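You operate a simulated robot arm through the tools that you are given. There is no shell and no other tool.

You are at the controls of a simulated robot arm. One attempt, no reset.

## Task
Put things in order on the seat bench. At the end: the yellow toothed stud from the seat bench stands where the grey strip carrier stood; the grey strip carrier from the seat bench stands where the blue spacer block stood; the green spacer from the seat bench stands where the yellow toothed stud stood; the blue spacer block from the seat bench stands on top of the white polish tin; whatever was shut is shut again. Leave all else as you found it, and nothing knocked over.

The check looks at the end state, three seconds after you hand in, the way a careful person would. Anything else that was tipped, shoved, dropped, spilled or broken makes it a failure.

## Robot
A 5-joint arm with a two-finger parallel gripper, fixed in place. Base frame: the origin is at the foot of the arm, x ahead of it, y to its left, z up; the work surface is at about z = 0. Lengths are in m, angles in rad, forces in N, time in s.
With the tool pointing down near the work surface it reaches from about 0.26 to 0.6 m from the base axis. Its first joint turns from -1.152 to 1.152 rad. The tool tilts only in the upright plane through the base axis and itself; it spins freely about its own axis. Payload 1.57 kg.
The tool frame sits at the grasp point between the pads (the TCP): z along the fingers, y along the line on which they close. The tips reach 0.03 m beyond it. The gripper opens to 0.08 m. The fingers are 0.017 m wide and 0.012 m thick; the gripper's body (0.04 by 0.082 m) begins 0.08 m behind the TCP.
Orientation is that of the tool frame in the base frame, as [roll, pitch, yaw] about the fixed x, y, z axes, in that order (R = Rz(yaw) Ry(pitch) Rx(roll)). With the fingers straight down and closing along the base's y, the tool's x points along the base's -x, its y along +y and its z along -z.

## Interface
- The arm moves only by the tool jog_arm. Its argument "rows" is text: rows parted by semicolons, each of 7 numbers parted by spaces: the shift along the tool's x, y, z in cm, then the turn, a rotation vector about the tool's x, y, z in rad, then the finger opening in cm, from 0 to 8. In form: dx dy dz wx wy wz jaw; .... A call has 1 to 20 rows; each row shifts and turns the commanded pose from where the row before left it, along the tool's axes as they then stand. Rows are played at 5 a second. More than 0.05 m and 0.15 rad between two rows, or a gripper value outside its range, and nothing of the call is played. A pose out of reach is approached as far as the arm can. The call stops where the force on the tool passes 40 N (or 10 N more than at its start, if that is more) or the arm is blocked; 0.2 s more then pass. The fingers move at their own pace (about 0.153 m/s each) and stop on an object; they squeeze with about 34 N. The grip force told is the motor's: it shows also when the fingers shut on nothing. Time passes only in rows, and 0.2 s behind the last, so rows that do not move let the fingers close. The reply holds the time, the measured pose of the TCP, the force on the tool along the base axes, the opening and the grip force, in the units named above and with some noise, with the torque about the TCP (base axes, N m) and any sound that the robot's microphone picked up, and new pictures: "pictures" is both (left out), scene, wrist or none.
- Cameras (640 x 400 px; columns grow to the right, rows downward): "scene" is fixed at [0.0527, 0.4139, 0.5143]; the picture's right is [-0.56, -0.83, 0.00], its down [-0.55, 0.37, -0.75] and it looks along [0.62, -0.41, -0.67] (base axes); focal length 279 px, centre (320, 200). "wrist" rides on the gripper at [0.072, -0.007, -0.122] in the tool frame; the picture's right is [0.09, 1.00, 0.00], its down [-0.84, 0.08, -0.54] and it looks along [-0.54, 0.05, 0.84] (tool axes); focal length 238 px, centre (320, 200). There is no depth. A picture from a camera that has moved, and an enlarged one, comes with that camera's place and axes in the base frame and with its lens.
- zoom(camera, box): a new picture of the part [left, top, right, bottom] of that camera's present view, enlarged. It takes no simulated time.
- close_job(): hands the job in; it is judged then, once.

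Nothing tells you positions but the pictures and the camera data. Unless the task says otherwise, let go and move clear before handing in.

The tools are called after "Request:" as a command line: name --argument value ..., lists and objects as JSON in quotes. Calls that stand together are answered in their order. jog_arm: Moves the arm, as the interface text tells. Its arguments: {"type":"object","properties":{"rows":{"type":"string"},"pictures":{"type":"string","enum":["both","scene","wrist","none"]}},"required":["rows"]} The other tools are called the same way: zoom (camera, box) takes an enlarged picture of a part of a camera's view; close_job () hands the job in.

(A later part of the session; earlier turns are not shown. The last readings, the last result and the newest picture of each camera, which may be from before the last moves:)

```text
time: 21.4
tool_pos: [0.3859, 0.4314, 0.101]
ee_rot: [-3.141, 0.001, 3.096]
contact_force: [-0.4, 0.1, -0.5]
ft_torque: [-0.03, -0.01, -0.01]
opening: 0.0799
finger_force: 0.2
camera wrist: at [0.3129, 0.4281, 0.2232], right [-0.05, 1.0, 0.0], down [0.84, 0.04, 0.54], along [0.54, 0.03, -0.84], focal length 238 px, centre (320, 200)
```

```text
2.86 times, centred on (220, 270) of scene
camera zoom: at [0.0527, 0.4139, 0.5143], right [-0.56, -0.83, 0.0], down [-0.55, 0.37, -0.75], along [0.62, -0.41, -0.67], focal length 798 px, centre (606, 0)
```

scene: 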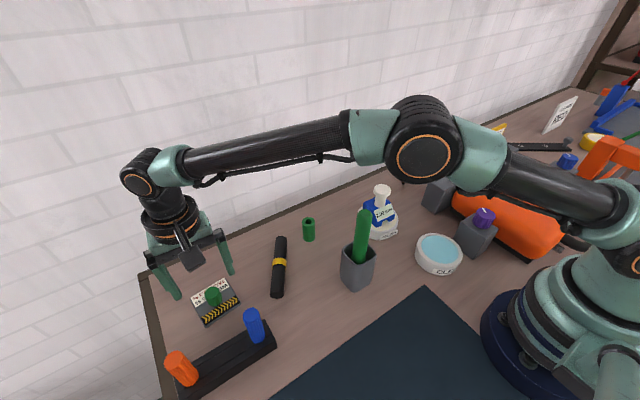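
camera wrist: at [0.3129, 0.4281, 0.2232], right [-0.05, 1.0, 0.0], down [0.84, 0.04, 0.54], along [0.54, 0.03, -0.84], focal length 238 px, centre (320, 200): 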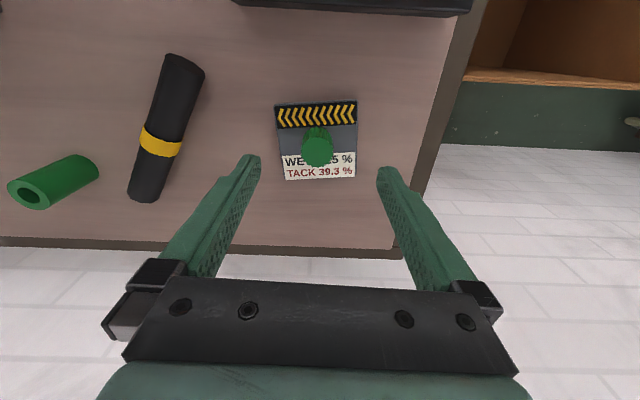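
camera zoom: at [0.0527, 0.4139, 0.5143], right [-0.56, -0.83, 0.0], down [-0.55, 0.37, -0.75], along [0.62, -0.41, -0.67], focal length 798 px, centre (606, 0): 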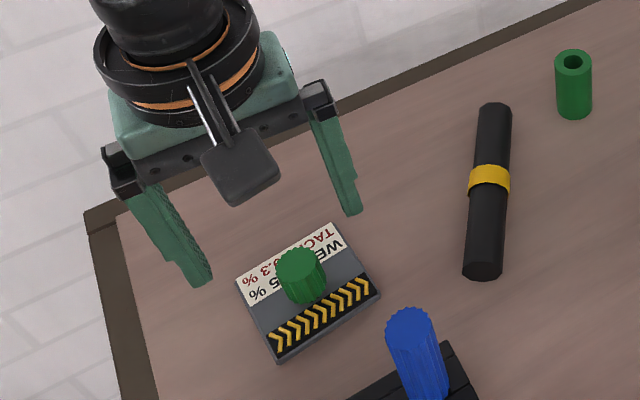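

The knob is about 2 mm to -y and 1.5 mm nearer than the finger centre. I'll correct and descend so the tips stop just above the plate.

Request:
jog_arm --rows "0.15 -0.2 1 0 0 0 8; 0 0 2 0 0 0 8; 0 0 1.5 0 0 0 8; 0 0 0.9 0 0 0 8; 0 0 0 0 0 0 8"

Request:
zoom --camera "wrist" --box '[230, 110, 410, 230]'

Request:
zoom --camera "scene" --box '[160, 240, 280, 340]'

```text
time: 22.6
tool_pos: [0.384, 0.4284, 0.0463]
ee_rot: [-3.14, 0.0, 3.098]
contact_force: [0.3, -0.6, 0.2]
ft_torque: [-0.01, 0.04, -0.02]
opening: 0.0801
finger_force: 0.1
camera wrist: at [0.3108, 0.4251, 0.1697], right [-0.05, 1.0, 0.0], down [0.84, 0.04, 0.54], along [0.54, 0.03, -0.84], focal length 238 px, centre (320, 200)
```

scene: 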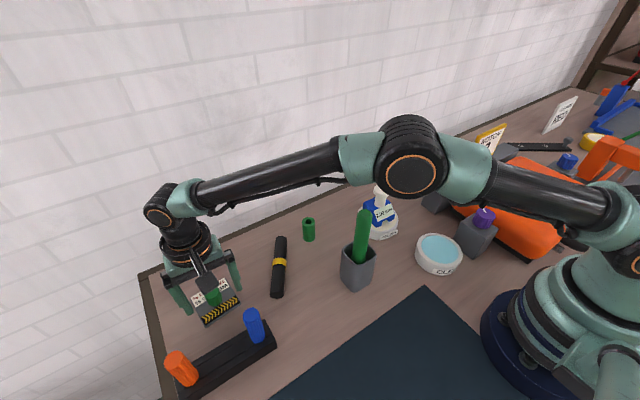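
wrist: 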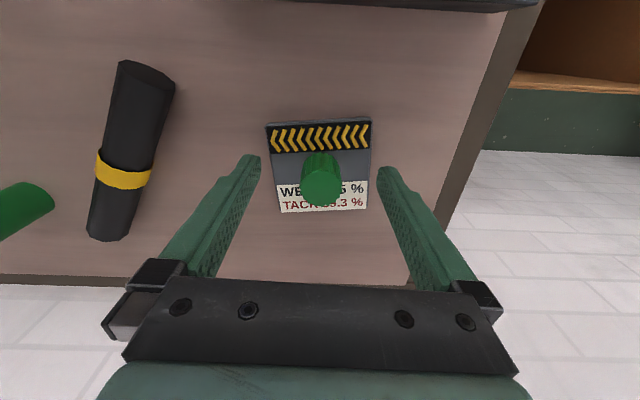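

```text
3.33 times, centred on (320, 170) of wrist
camera zoom: at [0.3108, 0.4251, 0.1697], right [-0.05, 1.0, 0.0], down [0.84, 0.04, 0.54], along [0.54, 0.03, -0.84], focal length 794 px, centre (320, 300)
```

zoom: 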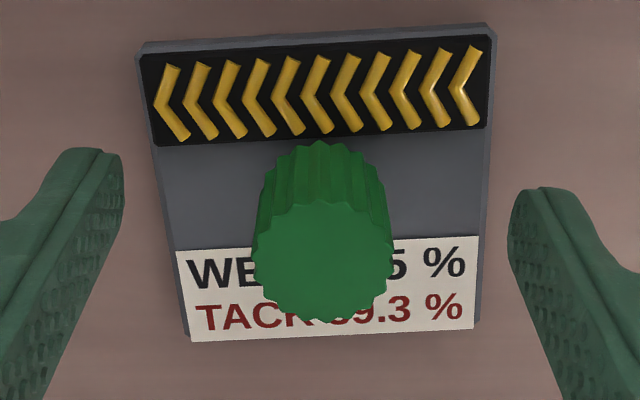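

```text
4.00 times, centred on (220, 290) of scene
camera zoom: at [0.0527, 0.4139, 0.5143], right [-0.56, -0.83, 0.0], down [-0.55, 0.37, -0.75], along [0.62, -0.41, -0.67], focal length 1117 px, centre (720, -160)
```

zoom: 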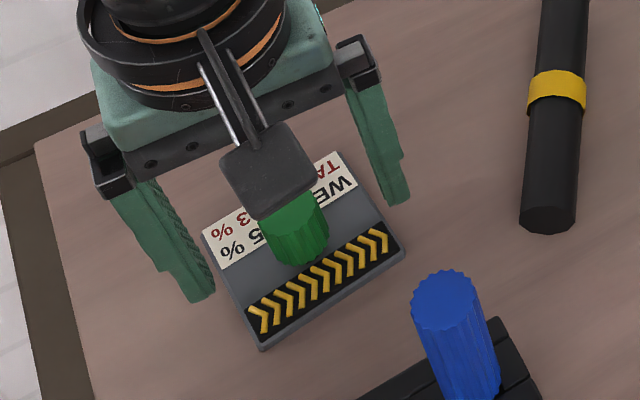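

The knob is centred between the fingers and the tips clear the plate. Closing on the knob.

Request:
jog_arm --rows "0 0 0 0 0 0 5; 0 0 0 0 0 0 3; 0 0 0 0 0 0 1.5; 0 0 0 0 0 0 1.5; 0 0 0 0 0 0 1.5"

Request:
zoom --camera "wrist" --box '[230, 110, 410, 230]'

```text
time: 23.8
tool_pos: [0.3839, 0.429, 0.0482]
ee_rot: [-3.141, 0.0, 3.098]
contact_force: [0.4, 0.2, 0.3]
ft_torque: [0.01, -0.04, 0.0]
opening: 0.0252
finger_force: 34.0
camera wrist: at [0.3108, 0.425, 0.1698], right [-0.05, 1.0, 0.0], down [0.84, 0.04, 0.54], along [0.54, 0.03, -0.84], focal length 238 px, centre (320, 200)
```

scene: 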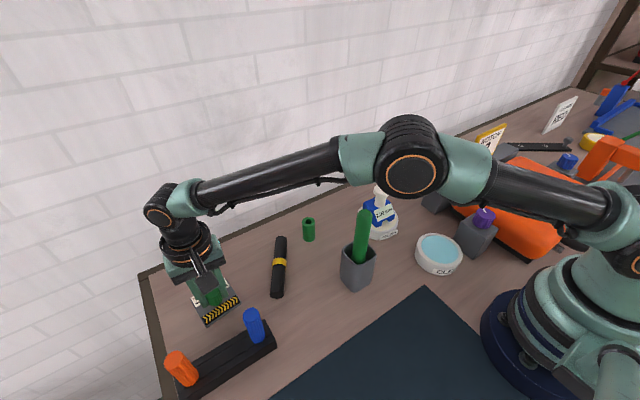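
wrist: 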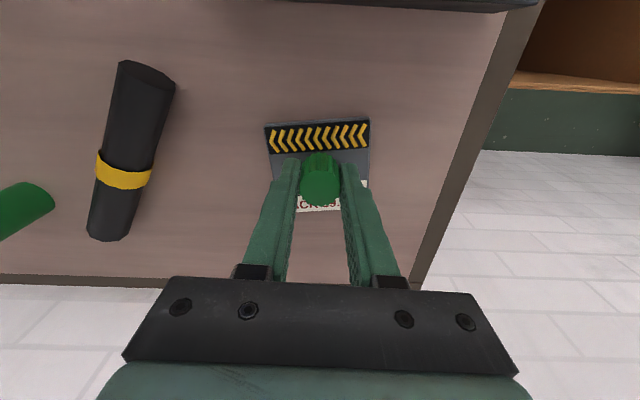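

```text
3.33 times, centred on (320, 170) of wrist
camera zoom: at [0.3108, 0.425, 0.1698], right [-0.05, 1.0, 0.0], down [0.84, 0.04, 0.54], along [0.54, 0.03, -0.84], focal length 794 px, centre (320, 300)
```

zoom: 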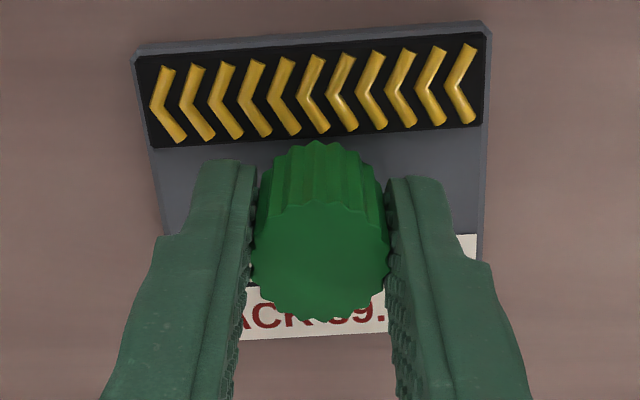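

The knob is gripped (opening 2.5 cm, 34 N). I'll lift the carrier, carry it over the pegs at a safe height, and stop above where the blue block stood.

Request:
jog_arm --rows "0 0 -0.5 0 0 0 1.5; 0 0 -1.5 0 0 0 1.5; 0 0 -3 0 0 0 1.5; 0 0 -4 0 0 0 1.5; 0 0 -4 0 0 0 1.5; 0 0 -2.4 0 0 0 1.5; 0 0 0 0 0 0 1.5"

Request:
zoom --camera "wrist" --box '[230, 110, 410, 230]'

```text
time: 25.4
tool_pos: [0.3846, 0.4286, 0.2007]
ee_rot: [3.141, 0.001, 3.095]
contact_force: [-0.4, 0.4, -1.5]
ft_torque: [0.0, -0.01, 0.02]
opening: 0.0254
finger_force: 33.8
camera wrist: at [0.3108, 0.4253, 0.3226], right [-0.05, 1.0, 0.0], down [0.84, 0.04, 0.54], along [0.54, 0.03, -0.84], focal length 238 px, centre (320, 200)
```

scene: 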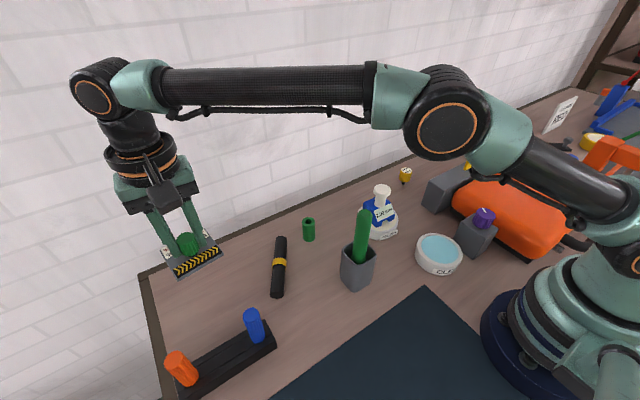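
wrist: 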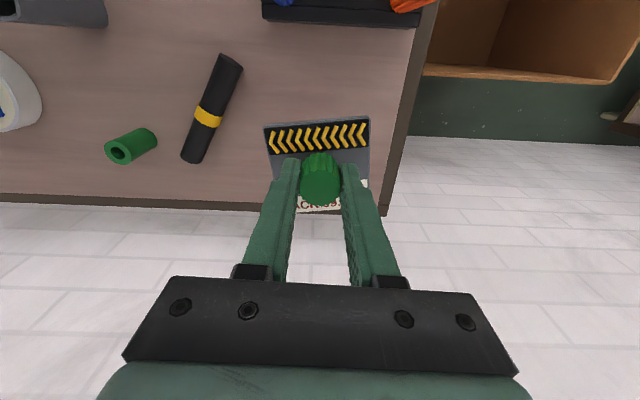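

```text
3.33 times, centred on (320, 170) of wrist
camera zoom: at [0.3108, 0.4253, 0.3226], right [-0.05, 1.0, 0.0], down [0.84, 0.04, 0.54], along [0.54, 0.03, -0.84], focal length 794 px, centre (320, 300)
```

zoom: 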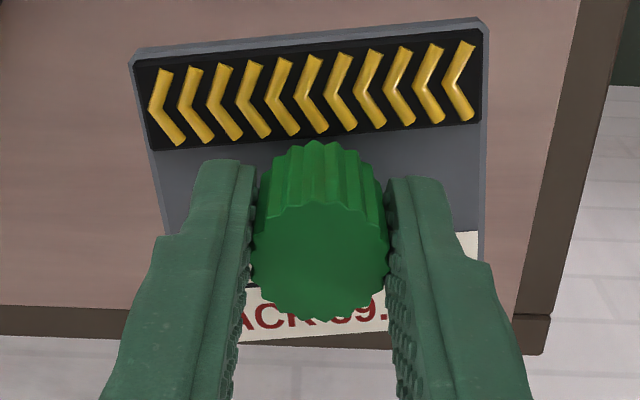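

Carrier held level. Moving it over to above the block's former place.

Request:
jog_arm --rows "1.37 -1.19 0 0 0 0 1.5; 2.75 -2.39 0 0 0 0 1.5; 2.75 -2.39 0 0 0 0 1.5; 2.75 -2.39 0 0 0 0 1.5; 2.75 -2.39 0 0 0 0 1.5; 2.75 -2.39 0 0 0 0 1.5; 2.75 -2.39 0 0 0 0 1.5; 1.36 -1.18 0 0 0 0 1.5; 0 0 0 0 0 0 1.5"

Request:
zoom --camera "scene" --box '[240, 200, 440, 380]'

```text
time: 27.4
tool_pos: [0.1839, 0.2717, 0.2008]
ee_rot: [-3.141, 0.0, 3.096]
contact_force: [-0.6, -0.1, -0.4]
ft_torque: [0.0, 0.01, -0.03]
opening: 0.0253
finger_force: 34.1
camera wrist: at [0.1107, 0.2683, 0.324], right [-0.05, 1.0, 0.0], down [0.84, 0.04, 0.54], along [0.54, 0.03, -0.84], focal length 238 px, centre (320, 200)
```

scene: 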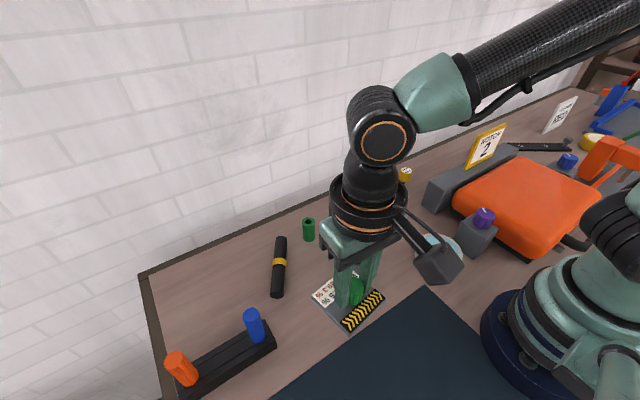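
wrist: 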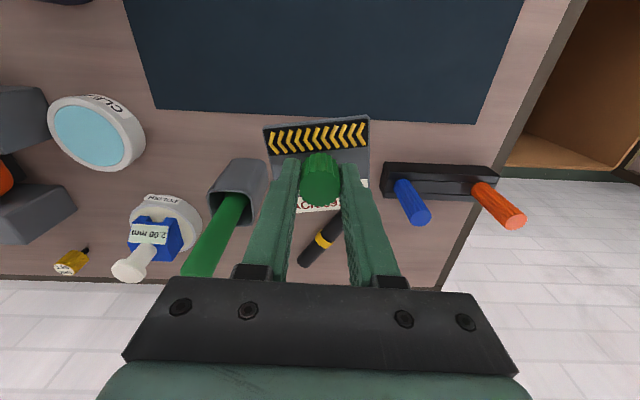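

```text
2.22 times, centred on (340, 290) of scene
camera zoom: at [0.0527, 0.4139, 0.5143], right [-0.56, -0.83, 0.0], down [-0.55, 0.37, -0.75], along [0.62, -0.41, -0.67], focal length 621 px, centre (276, 0)
```

zoom: 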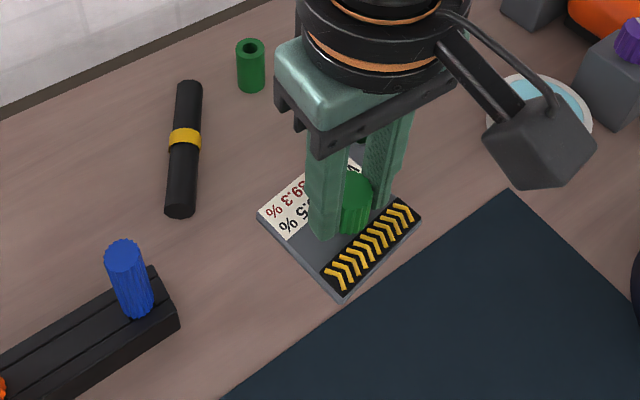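

Carrier is above its new place. I'll lower it to about a centimetre above the bench, then feel for contact.

Request:
jog_arm --rows "0 0 2 0 0 0 1.5; 0 0 4 0 0 0 1.5; 0 0 4 0 0 0 1.5; 0 0 2.5 0 0 0 1.5; 0 0 1.5 0 0 0 1.5; 0 0 0.5 0 0 0 1.5; 0 0 0 0 0 0 1.5"

Request:
zoom --camera "scene" --box '[280, 250, 440, 380]'

Request:
zoom --camera "wrist" --box '[230, 90, 410, 210]'

```text
time: 29.0
tool_pos: [0.1855, 0.27, 0.0575]
ee_rot: [-3.141, -0.001, 3.096]
contact_force: [0.9, -0.2, -0.6]
ft_torque: [-0.04, 0.02, 0.05]
opening: 0.0251
finger_force: 34.4
camera wrist: at [0.1124, 0.2665, 0.179], right [-0.05, 1.0, 0.0], down [0.84, 0.04, 0.54], along [0.54, 0.03, -0.84], focal length 238 px, centre (320, 200)
```

scene: 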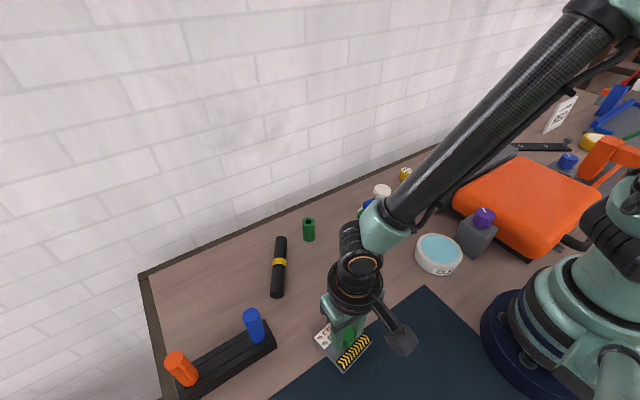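
wrist: 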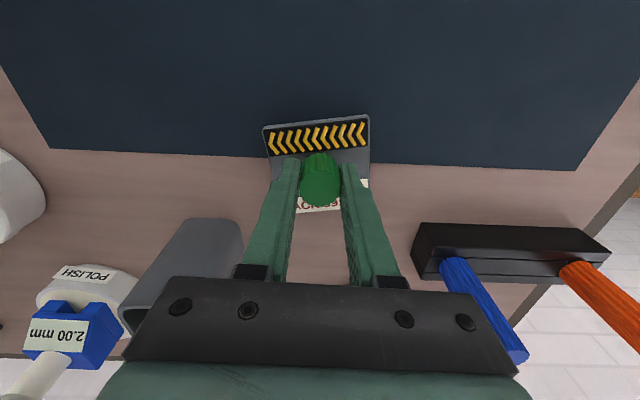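

```text
3.08 times, centred on (360, 315) of scene
camera zoom: at [0.0527, 0.4139, 0.5143], right [-0.56, -0.83, 0.0], down [-0.55, 0.37, -0.75], along [0.62, -0.41, -0.67], focal length 859 px, centre (197, -154)
```

zoom: 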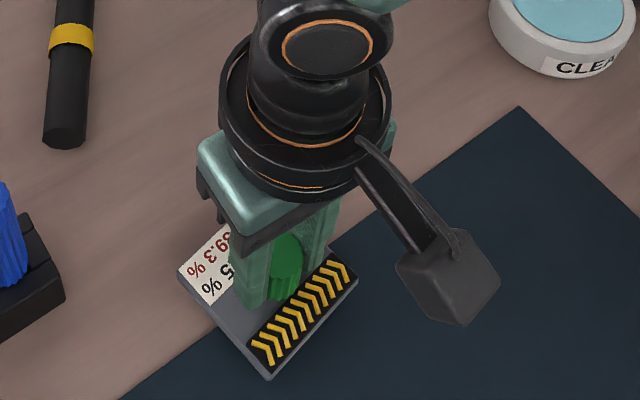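

```text
3.33 times, centred on (320, 150) of wrist
camera zoom: at [0.1124, 0.2665, 0.179], right [-0.05, 1.0, 0.0], down [0.84, 0.04, 0.54], along [0.54, 0.03, -0.84], focal length 794 px, centre (320, 367)
```

zoom: 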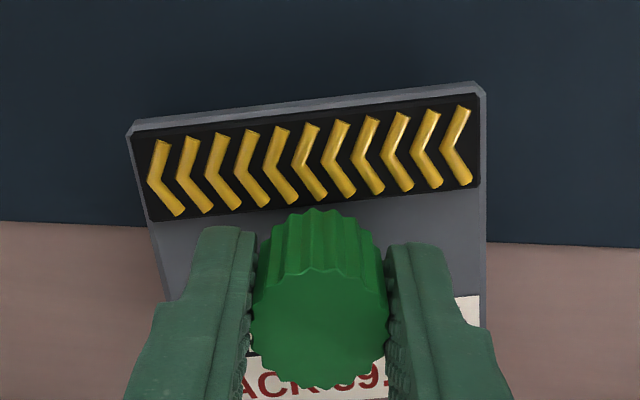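

Hovering about a centimetre high. Lowering in small steps now.

Request:
jog_arm --rows "0 0 0.3 0 0 0 1.5; 0 0 0.2 0 0 0 1.5; 0 0 0.1 0 0 0 1.5; 0 0 0 0 0 0 1.5" --pictures "none"

Request:
jog_arm --rows "0 0 0.1 0 0 0 1.5; 0 0 0 0 0 0 1.5" --pictures "none"

Request:
jog_arm --rows "0 0 0.1 0 0 0 1.5; 0 0 0 0 0 0 1.5" --pictures "none"

```text
time: 30.0
tool_pos: [0.1841, 0.2696, 0.051]
ee_rot: [-3.141, -0.001, 3.095]
contact_force: [0.6, 0.7, -0.5]
ft_torque: [0.02, 0.0, 0.0]
opening: 0.0249
finger_force: 34.6
```

```text
time: 30.6
tool_pos: [0.1836, 0.2695, 0.0493]
ee_rot: [3.141, 0.001, 3.095]
contact_force: [-0.3, 0.2, -0.1]
ft_torque: [-0.01, 0.01, 0.01]
opening: 0.0252
finger_force: 33.8
```

```text
time: 31.2
tool_pos: [0.1852, 0.269, 0.0485]
ee_rot: [-3.141, 0.001, 3.096]
contact_force: [0.1, -0.3, -1.1]
ft_torque: [0.01, 0.0, 0.01]
opening: 0.0253
finger_force: 34.5
```

Not yet touching; continuing by 1 mm.

Request:
jog_arm --rows "0 0 0.1 0 0 0 1.5; 0 0 0 0 0 0 1.5" --pictures "none"

Request:
jog_arm --rows "0 0 0.05 0 0 0 1.5; 0 0 0 0 0 0 1.5" --pictures "none"

```text
time: 31.8
tool_pos: [0.1852, 0.2697, 0.0469]
ee_rot: [-3.14, 0.0, 3.097]
contact_force: [0.5, 0.2, -0.9]
ft_torque: [0.0, -0.01, 0.01]
opening: 0.0252
finger_force: 34.1
```

```text
time: 32.4
tool_pos: [0.185, 0.2696, 0.0475]
ee_rot: [-3.141, 0.0, 3.096]
contact_force: [0.7, -7.5, 21.8]
ft_torque: [-0.23, -0.23, -0.15]
opening: 0.0254
finger_force: 34.3
```

Contact at 22 N. I'll ease off half a millimetre and release.

Request:
jog_arm --rows "0 0 -0.05 0 0 0 1.5; 0 0 0 0 0 0 1.5; 0 0 0 0 0 0 3; 0 0 0 0 0 0 5; 0 0 0 0 0 0 5; 0 0 -1 0 0 0 5; 0 0 -2 0 0 0 5; 0 0 -3 0 0 0 5; 0 0 -4 0 0 0 5; 0 0 0 0 0 0 5"

Request:
zoom --camera "wrist" --box '[230, 70, 410, 190]'

Request:
zoom --camera "scene" --box '[280, 250, 440, 380]'

```text
time: 34.6
tool_pos: [0.1851, 0.27, 0.148]
ee_rot: [3.141, 0.001, 3.096]
contact_force: [-1.1, 0.3, 0.2]
ft_torque: [-0.01, 0.01, 0.02]
opening: 0.0497
finger_force: 0.0
camera wrist: at [0.1119, 0.267, 0.2705], right [-0.05, 1.0, 0.0], down [0.84, 0.04, 0.54], along [0.54, 0.03, -0.84], focal length 238 px, centre (320, 200)
```

scene: 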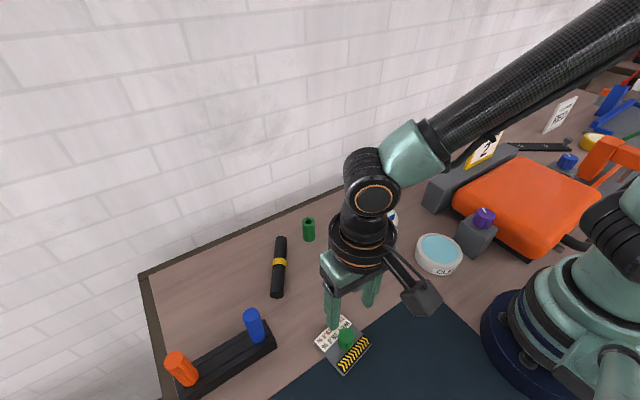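
wrist: 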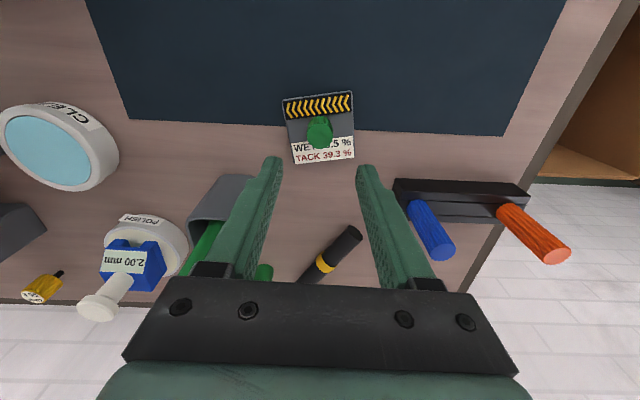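

```text
3.33 times, centred on (320, 130) of wrist
camera zoom: at [0.1119, 0.267, 0.2705], right [-0.05, 1.0, 0.0], down [0.84, 0.04, 0.54], along [0.54, 0.03, -0.84], focal length 794 px, centre (320, 433)
```

zoom: 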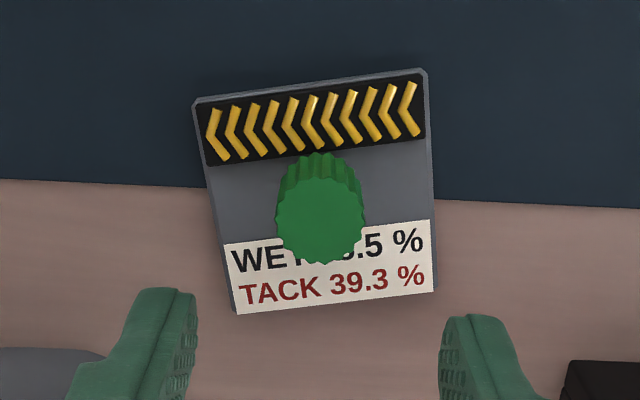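

```text
3.08 times, centred on (360, 315) of scene
camera zoom: at [0.0527, 0.4139, 0.5143], right [-0.56, -0.83, 0.0], down [-0.55, 0.37, -0.75], along [0.62, -0.41, -0.67], focal length 859 px, centre (197, -154)
```

zoom: 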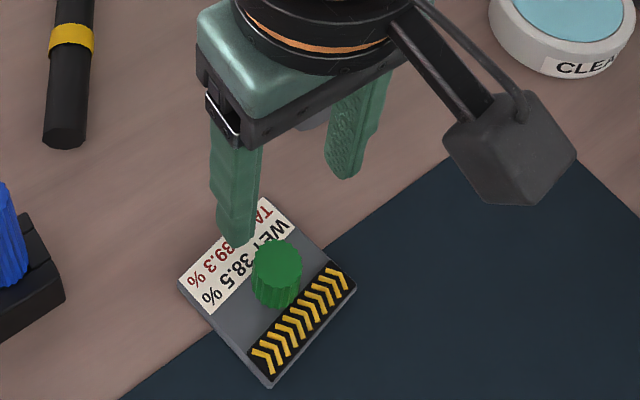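

The carrier stands flat at about (0.190,0.271), where the block was. Next I climb above the rod and travel to the yellow stud.

Request:
jog_arm --rows "0 0 -4 0 0 0 8; 0 0 -4 0 0 0 8; 0 0 -4 0 0 0 8; 0 0 -1.5 0 0 0 8; -2.2 -3.134 0 0 0 0 8; -2.2 -3.134 0 0 0 0 8; -2.2 -3.134 0 0 0 0 8; -2.2 -3.134 0 0 0 0 8; -2.2 -3.134 0 0 0 0 8; -2.2 -3.134 0 0 0 0 8; -2.2 -3.134 0 0 0 0 8; -2.2 -3.134 0 0 0 0 8; -2.2 -3.134 0 0 0 0 8; -2.2 -3.134 0 0 0 0 8; -2.2 -3.134 0 0 0 0 8; -2.2 -3.134 0 0 0 0 8; -2.2 -3.134 0 0 0 0 8; 0 0 0 0 0 0 8"

Request:
zoom --camera "wrist" --box '[270, 70, 370, 160]'

Request:
zoom --camera "scene" --box '[370, 150, 450, 210]'

Request:
zoom --camera "scene" --box '[300, 270, 400, 380]'

```text
time: 38.4
tool_pos: [0.4504, -0.1482, 0.2842]
ee_rot: [3.141, 0.001, 3.097]
contact_force: [-0.5, -0.8, -0.4]
ft_torque: [0.02, 0.0, -0.02]
opening: 0.0801
finger_force: 0.0
camera wrist: at [0.3778, -0.1521, 0.4063], right [-0.05, 1.0, 0.0], down [0.84, 0.04, 0.54], along [0.54, 0.03, -0.84], focal length 238 px, centre (320, 200)
```

scene: 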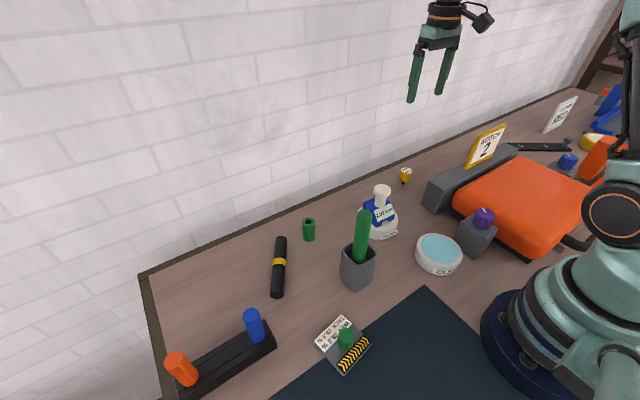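
wrist: 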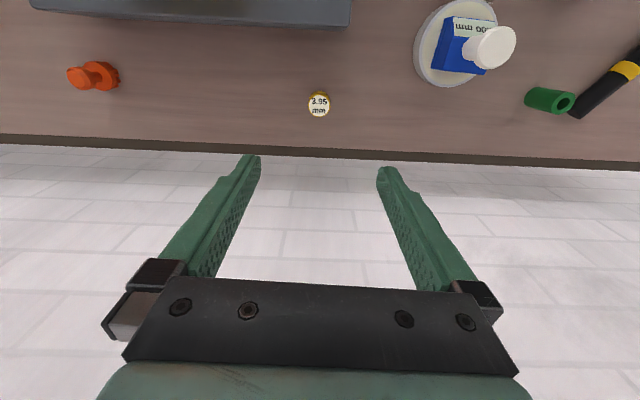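

```text
4.44 times, centred on (320, 115) of wrist
camera zoom: at [0.3778, -0.1521, 0.4063], right [-0.05, 1.0, 0.0], down [0.84, 0.04, 0.54], along [0.54, 0.03, -0.84], focal length 1059 px, centre (320, 578)
```

zoom: 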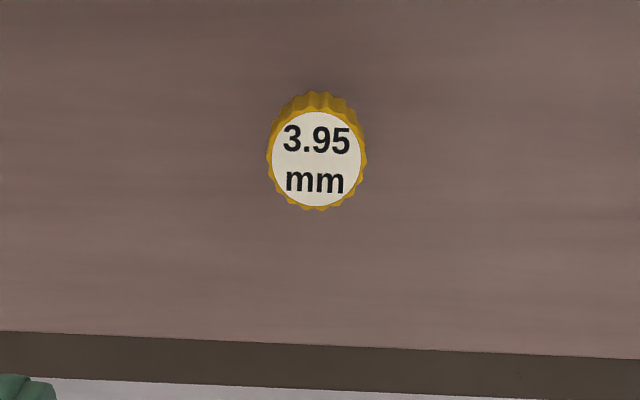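

```text
6.67 times, centred on (410, 180) of scene
camera zoom: at [0.0527, 0.4139, 0.5143], right [-0.56, -0.83, 0.0], down [-0.55, 0.37, -0.75], along [0.62, -0.41, -0.67], focal length 1862 px, centre (-280, 333)
```

zoom: 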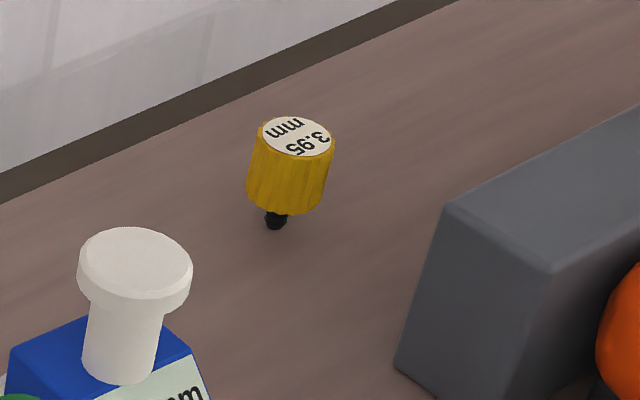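

```text
3.64 times, centred on (350, 325) of scene
camera zoom: at [0.0527, 0.4139, 0.5143], right [-0.56, -0.83, 0.0], down [-0.55, 0.37, -0.75], along [0.62, -0.41, -0.67], focal length 1016 px, centre (211, -254)
```

zoom: 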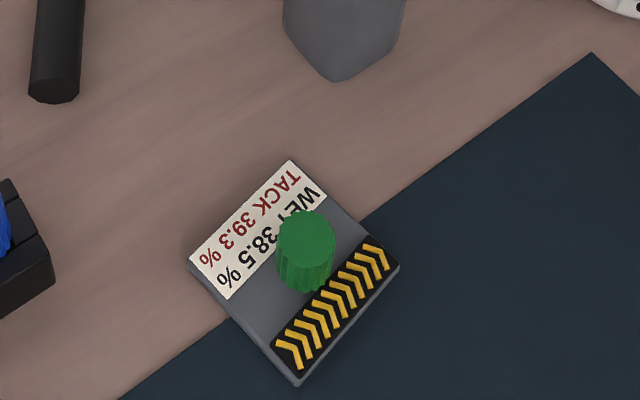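

The stud is a toothed yellow cap (about 3 cm wide, 5 cm tall) standing on a slim dark pin near (0.449,-0.150), so it is easy to tip. I'll go lower over it for precise centring.

Request:
jog_arm --rows "0.1 -0.15 3 0 0 0 8; 0 0 4 0 0 0 8; 0 0 4 0 0 0 8; 0 0 4 0 0 0 8; 0 0 2.5 0 0 0 8; 0 0 0 0 0 0 8"

Request:
zoom --camera "wrist" --box '[230, 90, 410, 210]'

Request:
zoom --camera "scene" --box '[350, 90, 470, 210]'

```text
time: 39.8
tool_pos: [0.4515, -0.1512, 0.1095]
ee_rot: [-3.141, 0.0, 3.095]
contact_force: [-0.1, 0.2, 0.0]
ft_torque: [0.01, 0.02, 0.02]
opening: 0.08
finger_force: 0.1
camera wrist: at [0.3791, -0.1539, 0.2314], right [-0.05, 1.0, 0.0], down [0.84, 0.04, 0.54], along [0.54, 0.03, -0.84], focal length 238 px, centre (320, 200)
```

scene: 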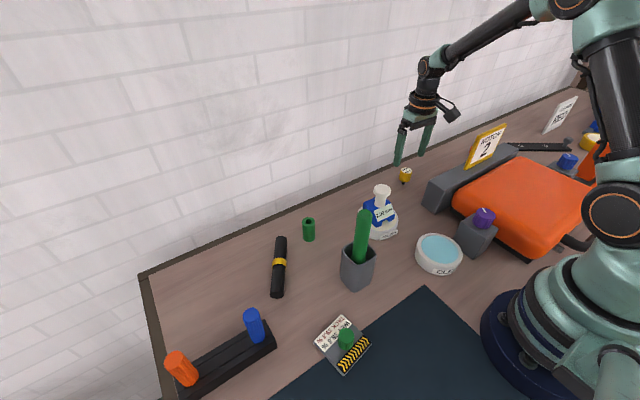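
wrist: 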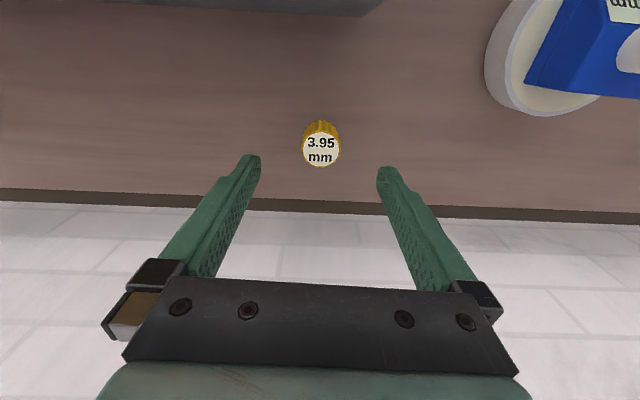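

```text
3.33 times, centred on (320, 150) of wrist
camera zoom: at [0.3791, -0.1539, 0.2314], right [-0.05, 1.0, 0.0], down [0.84, 0.04, 0.54], along [0.54, 0.03, -0.84], focal length 794 px, centre (320, 367)
```

zoom: 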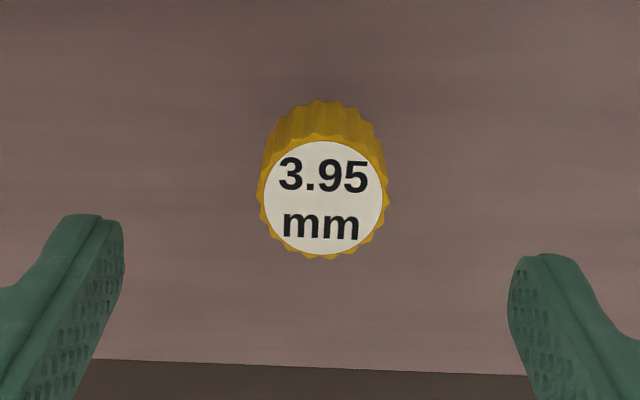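

```text
3.33 times, centred on (410, 150) of scene
camera zoom: at [0.0527, 0.4139, 0.5143], right [-0.56, -0.83, 0.0], down [-0.55, 0.37, -0.75], along [0.62, -0.41, -0.67], focal length 931 px, centre (20, 367)
```

zoom: 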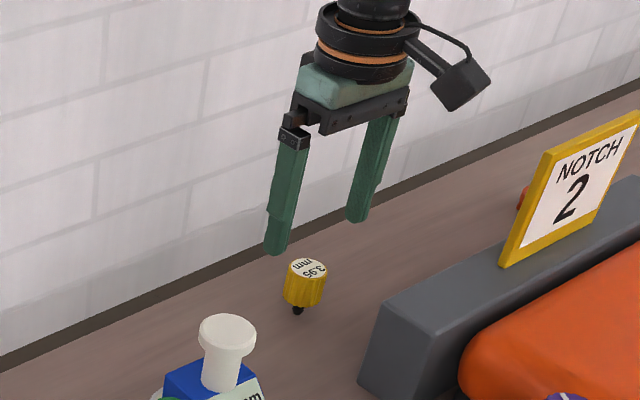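

The stud is laterally centred, and 2 mm nearer to the base than the fingers. I'll correct and descend around it with the fingers wide open.

Request:
jog_arm --rows "0.22 0 0 0 0 0 8; 0 0 2 0 0 0 8; 0 0 2 0 0 0 8; 0 0 1.5 0 0 0 8; 0 0 1 0 0 0 8; 0 0 0.7 0 0 0 8; 0 0 0 0 0 0 8"

Request:
zoom --camera "wrist" --box '[230, 120, 410, 240]'

Request:
zoom --camera "scene" --box '[360, 130, 450, 210]'

```text
time: 41.4
tool_pos: [0.4482, -0.1488, 0.0365]
ee_rot: [-3.14, 0.0, 3.096]
contact_force: [0.0, 0.2, 0.8]
ft_torque: [0.02, -0.01, -0.03]
opening: 0.0801
finger_force: 0.1
camera wrist: at [0.3747, -0.153, 0.1586], right [-0.05, 1.0, 0.0], down [0.84, 0.04, 0.54], along [0.54, 0.03, -0.84], focal length 238 px, centre (320, 200)
```

scene: 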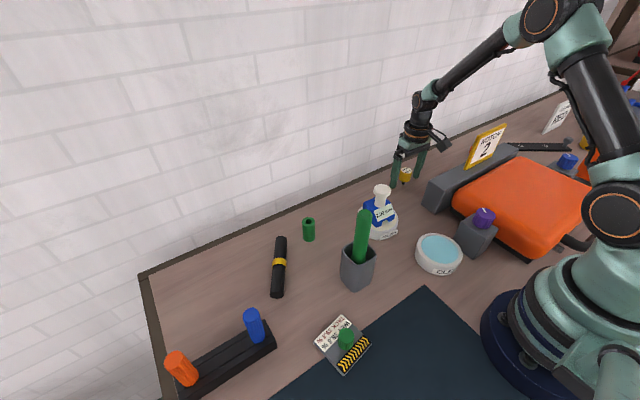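
wrist: 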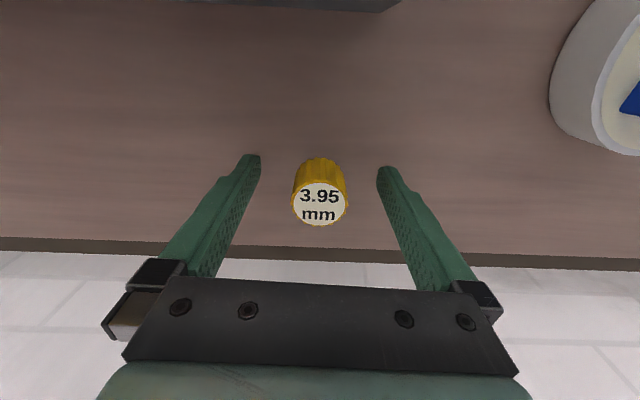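

```text
3.33 times, centred on (320, 180) of wrist
camera zoom: at [0.3747, -0.153, 0.1586], right [-0.05, 1.0, 0.0], down [0.84, 0.04, 0.54], along [0.54, 0.03, -0.84], focal length 794 px, centre (320, 267)
```

zoom: 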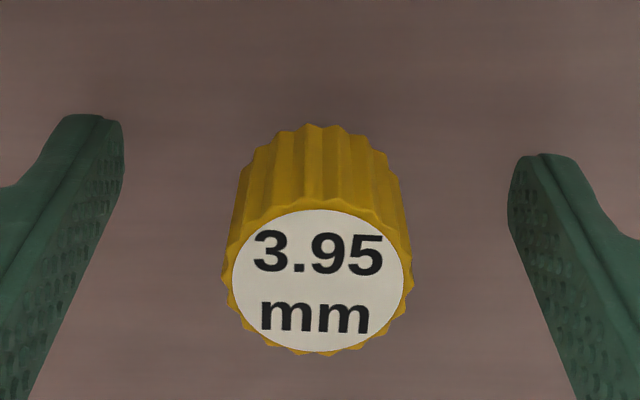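

```text
5.00 times, centred on (405, 170) of scene
camera zoom: at [0.0527, 0.4139, 0.5143], right [-0.56, -0.83, 0.0], down [-0.55, 0.37, -0.75], along [0.62, -0.41, -0.67], focal length 1396 px, centre (-105, 350)
```

zoom: 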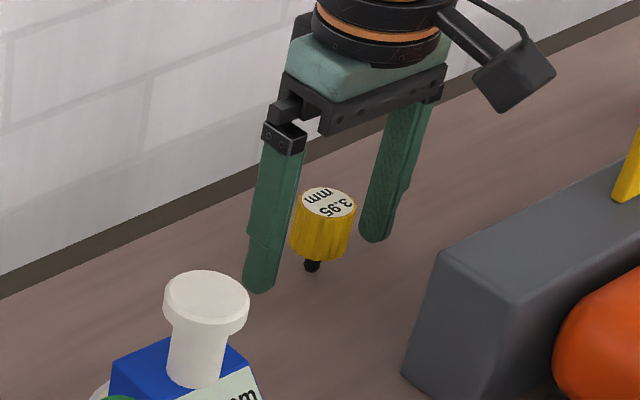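

Nearly centred; I'll shift half a millimetre toward -y and close gradually in small opening steps so the stud isn't knocked.

Request:
jog_arm --rows "0 -0.06 0 0 0 0 8; 0 0 0 0 0 0 6; 0 0 0 0 0 0 4.5; 0 0 0 0 0 0 3.8; 0 0 0 0 0 0 3.6; 0 0 0 0 0 0 3.6"

Request:
zoom --camera "wrist" --box '[260, 140, 380, 230]'

```text
time: 42.8
tool_pos: [0.447, -0.1511, 0.0359]
ee_rot: [-3.141, -0.001, 3.095]
contact_force: [-0.3, -0.3, -0.4]
ft_torque: [0.01, -0.01, 0.01]
opening: 0.036
finger_force: 0.1
camera wrist: at [0.3749, -0.1539, 0.1582], right [-0.05, 1.0, 0.0], down [0.84, 0.04, 0.54], along [0.54, 0.03, -0.84], focal length 238 px, centre (320, 200)
```

scene: 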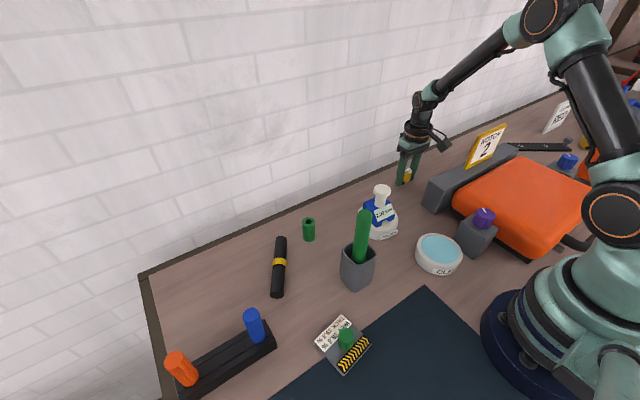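
wrist: 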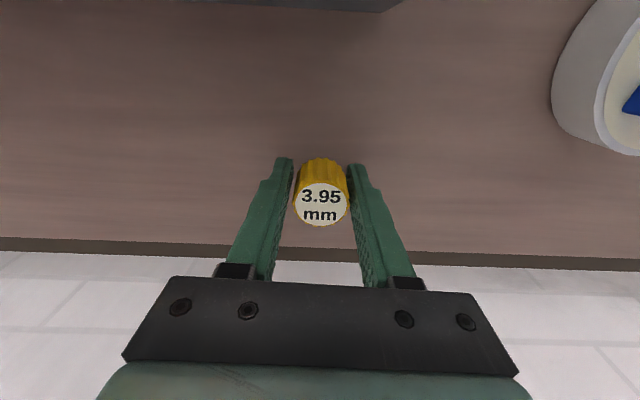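

```text
4.44 times, centred on (320, 185) of wrist
camera zoom: at [0.3749, -0.1539, 0.1582], right [-0.05, 1.0, 0.0], down [0.84, 0.04, 0.54], along [0.54, 0.03, -0.84], focal length 1059 px, centre (320, 267)
```

zoom: 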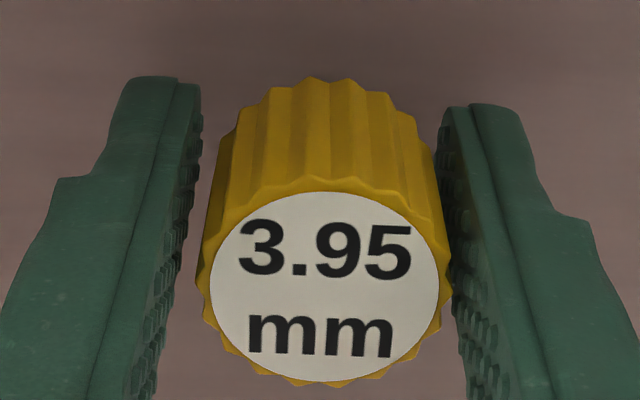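

The right pad is closer than the left, so I'll shift 1 mm to +y and look again before closing.

Request:
jog_arm --rows "0 0.05 0 0 0 0 3.6; 0 0.05 0 0 0 0 3.6; 0 0 0 0 0 0 3.6" --pictures "wrist"

Request:
zoom --camera "wrist" --box '[260, 140, 380, 230]'

Request:
zoom --camera "scene" --box '[360, 130, 450, 210]'

```text
time: 43.6
tool_pos: [0.4476, -0.1501, 0.0359]
ee_rot: [3.141, -0.003, 3.095]
contact_force: [-0.3, -0.4, 0.5]
ft_torque: [-0.01, 0.03, 0.01]
opening: 0.036
finger_force: 0.2
camera wrist: at [0.375, -0.1529, 0.1574], right [-0.05, 1.0, 0.0], down [0.84, 0.04, 0.54], along [0.54, 0.03, -0.84], focal length 238 px, centre (320, 200)
```

wrist: 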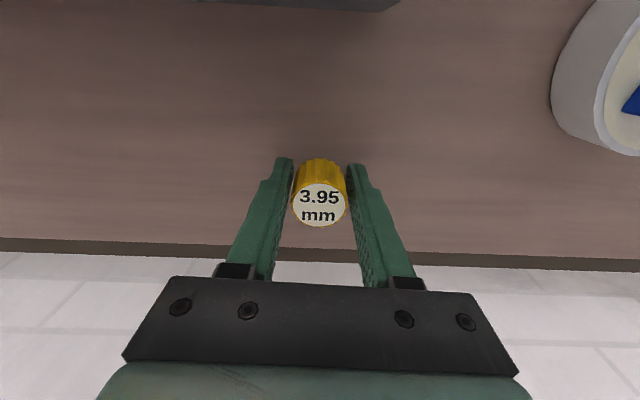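

```text
4.44 times, centred on (320, 185) of wrist
camera zoom: at [0.375, -0.1529, 0.1574], right [-0.05, 1.0, 0.0], down [0.84, 0.04, 0.54], along [0.54, 0.03, -0.84], focal length 1059 px, centre (320, 267)
```

zoom: 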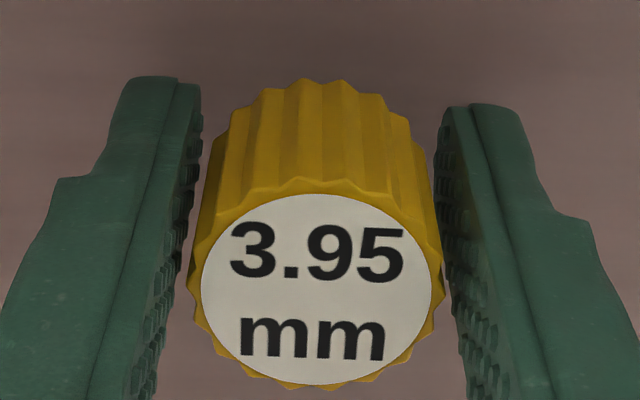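

```text
5.00 times, centred on (405, 170) of scene
camera zoom: at [0.0527, 0.4139, 0.5143], right [-0.56, -0.83, 0.0], down [-0.55, 0.37, -0.75], along [0.62, -0.41, -0.67], focal length 1396 px, centre (-105, 350)
```

zoom: 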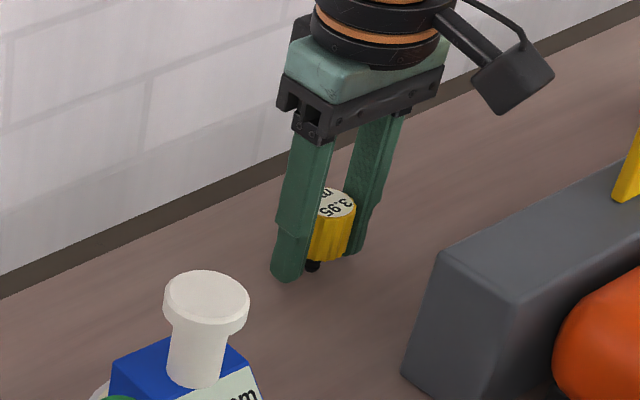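

Now almost even. I'll close the rest of the way in small steps.

Request:
jog_arm --rows "0 0.03 0 0 0 0 3.5; 0 0 0 0 0 0 3.35; 0 0 0 0 0 0 3.25; 0 0 0 0 0 0 3.15; 0 0 0 0 0 0 3.05; 0 0 0 0 0 0 2.9; 0 0 0 0 0 0 2.5; 0 0 0 0 0 0 2.0; 0 0 0 0 0 0 2.0" --pictures "wrist"

Request:
zoom --camera "wrist" --box '[260, 140, 380, 230]'

Request:
zoom --camera "scene" --box '[360, 130, 450, 210]'

```text
time: 45.6
tool_pos: [0.4482, -0.1494, 0.0361]
ee_rot: [-3.142, -0.001, 3.095]
contact_force: [-0.2, -1.1, -0.2]
ft_torque: [0.01, -0.01, -0.03]
opening: 0.0316
finger_force: 33.4
camera wrist: at [0.3747, -0.1525, 0.1575], right [-0.05, 1.0, 0.0], down [0.84, 0.04, 0.54], along [0.54, 0.03, -0.84], focal length 238 px, centre (320, 200)
```

wrist: 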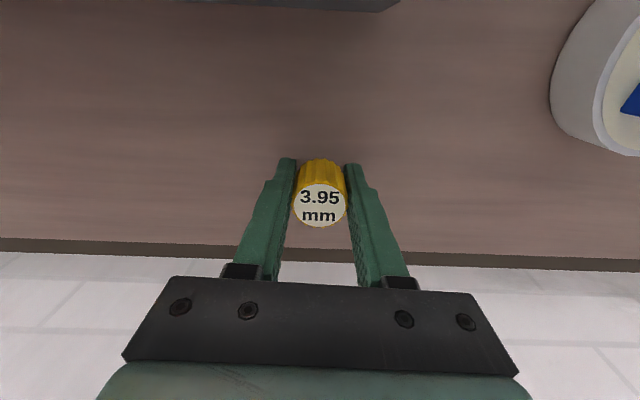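

```text
4.44 times, centred on (320, 185) of wrist
camera zoom: at [0.3747, -0.1525, 0.1575], right [-0.05, 1.0, 0.0], down [0.84, 0.04, 0.54], along [0.54, 0.03, -0.84], focal length 1059 px, centre (320, 267)
```

zoom: 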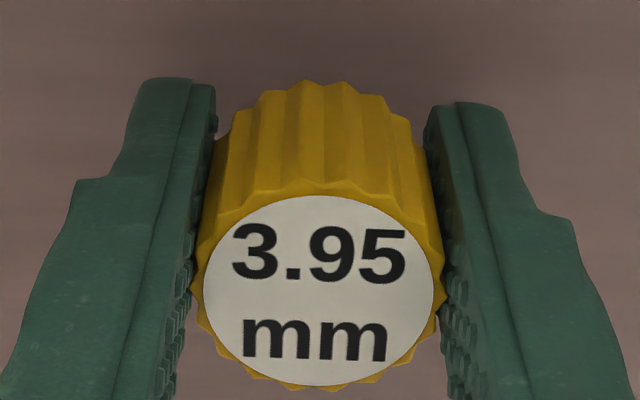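

```text
5.00 times, centred on (405, 170) of scene
camera zoom: at [0.0527, 0.4139, 0.5143], right [-0.56, -0.83, 0.0], down [-0.55, 0.37, -0.75], along [0.62, -0.41, -0.67], focal length 1396 px, centre (-105, 350)
```

zoom: 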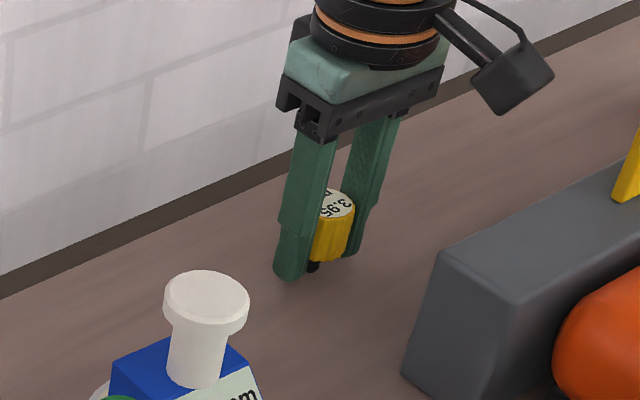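

Stud gripped upright (opening 3.2 cm). Lifting it straight up and checking the hold.

Request:
jog_arm --rows "0 0 -0.5 0 0 0 2; 0 0 -1.5 0 0 0 2; 0 0 -3 0 0 0 2; 0 0 -4 0 0 0 2; 0 0 -4 0 0 0 2; 0 0 -3 0 0 0 2; 0 0 -1.5 0 0 0 2; 0 0 0 0 0 0 2"

Request:
zoom --camera "wrist" --box '[260, 140, 380, 230]'

Request:
zoom --camera "scene" --box '[370, 20, 490, 120]'

```text
time: 47.4
tool_pos: [0.4471, -0.1492, 0.2101]
ee_rot: [-3.141, 0.0, 3.096]
contact_force: [0.4, 0.3, 0.0]
ft_torque: [0.0, -0.02, -0.01]
opening: 0.0314
finger_force: 33.7
camera wrist: at [0.3745, -0.1528, 0.3325], right [-0.05, 1.0, 0.0], down [0.84, 0.04, 0.54], along [0.54, 0.03, -0.84], focal length 238 px, centre (320, 200)
```

scene: 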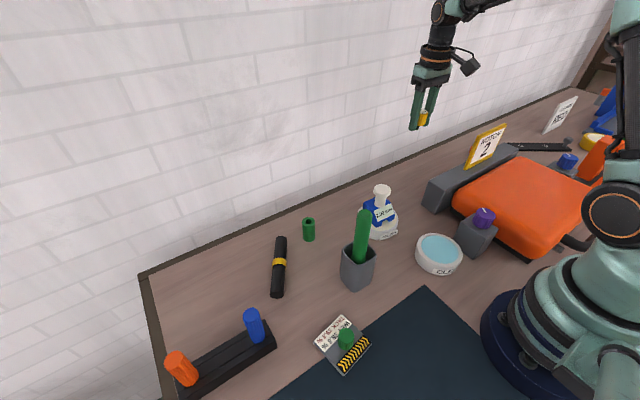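
wrist: 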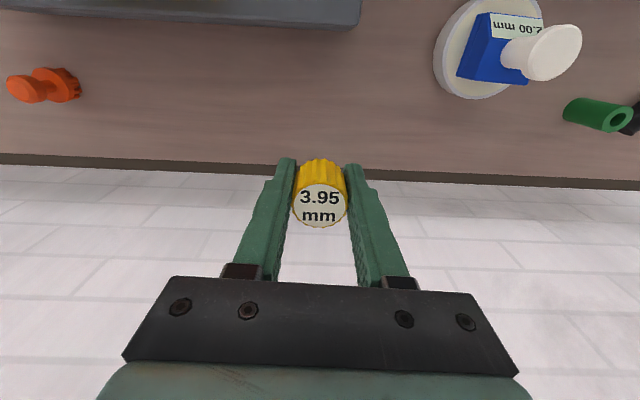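

```text
4.44 times, centred on (320, 185) of wrist
camera zoom: at [0.3745, -0.1528, 0.3325], right [-0.05, 1.0, 0.0], down [0.84, 0.04, 0.54], along [0.54, 0.03, -0.84], focal length 1059 px, centre (320, 267)
```

zoom: 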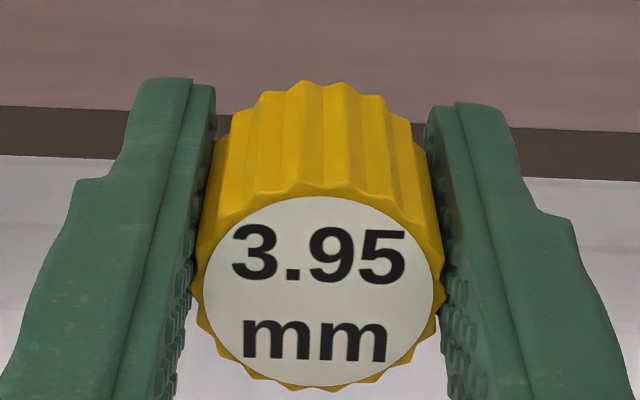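

```text
4.00 times, centred on (430, 70) of scene
camera zoom: at [0.0527, 0.4139, 0.5143], right [-0.56, -0.83, 0.0], down [-0.55, 0.37, -0.75], along [0.62, -0.41, -0.67], focal length 1117 px, centre (-120, 720)
```

zoom: 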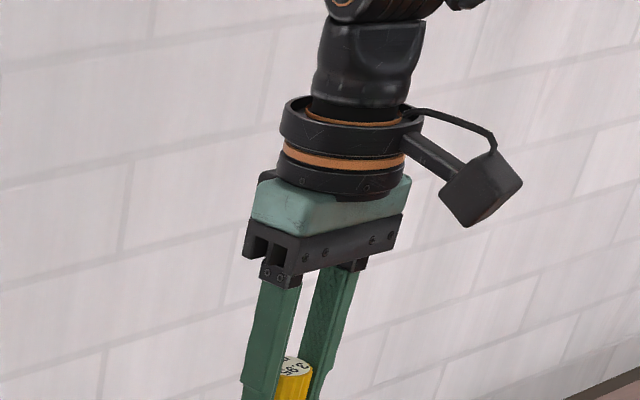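

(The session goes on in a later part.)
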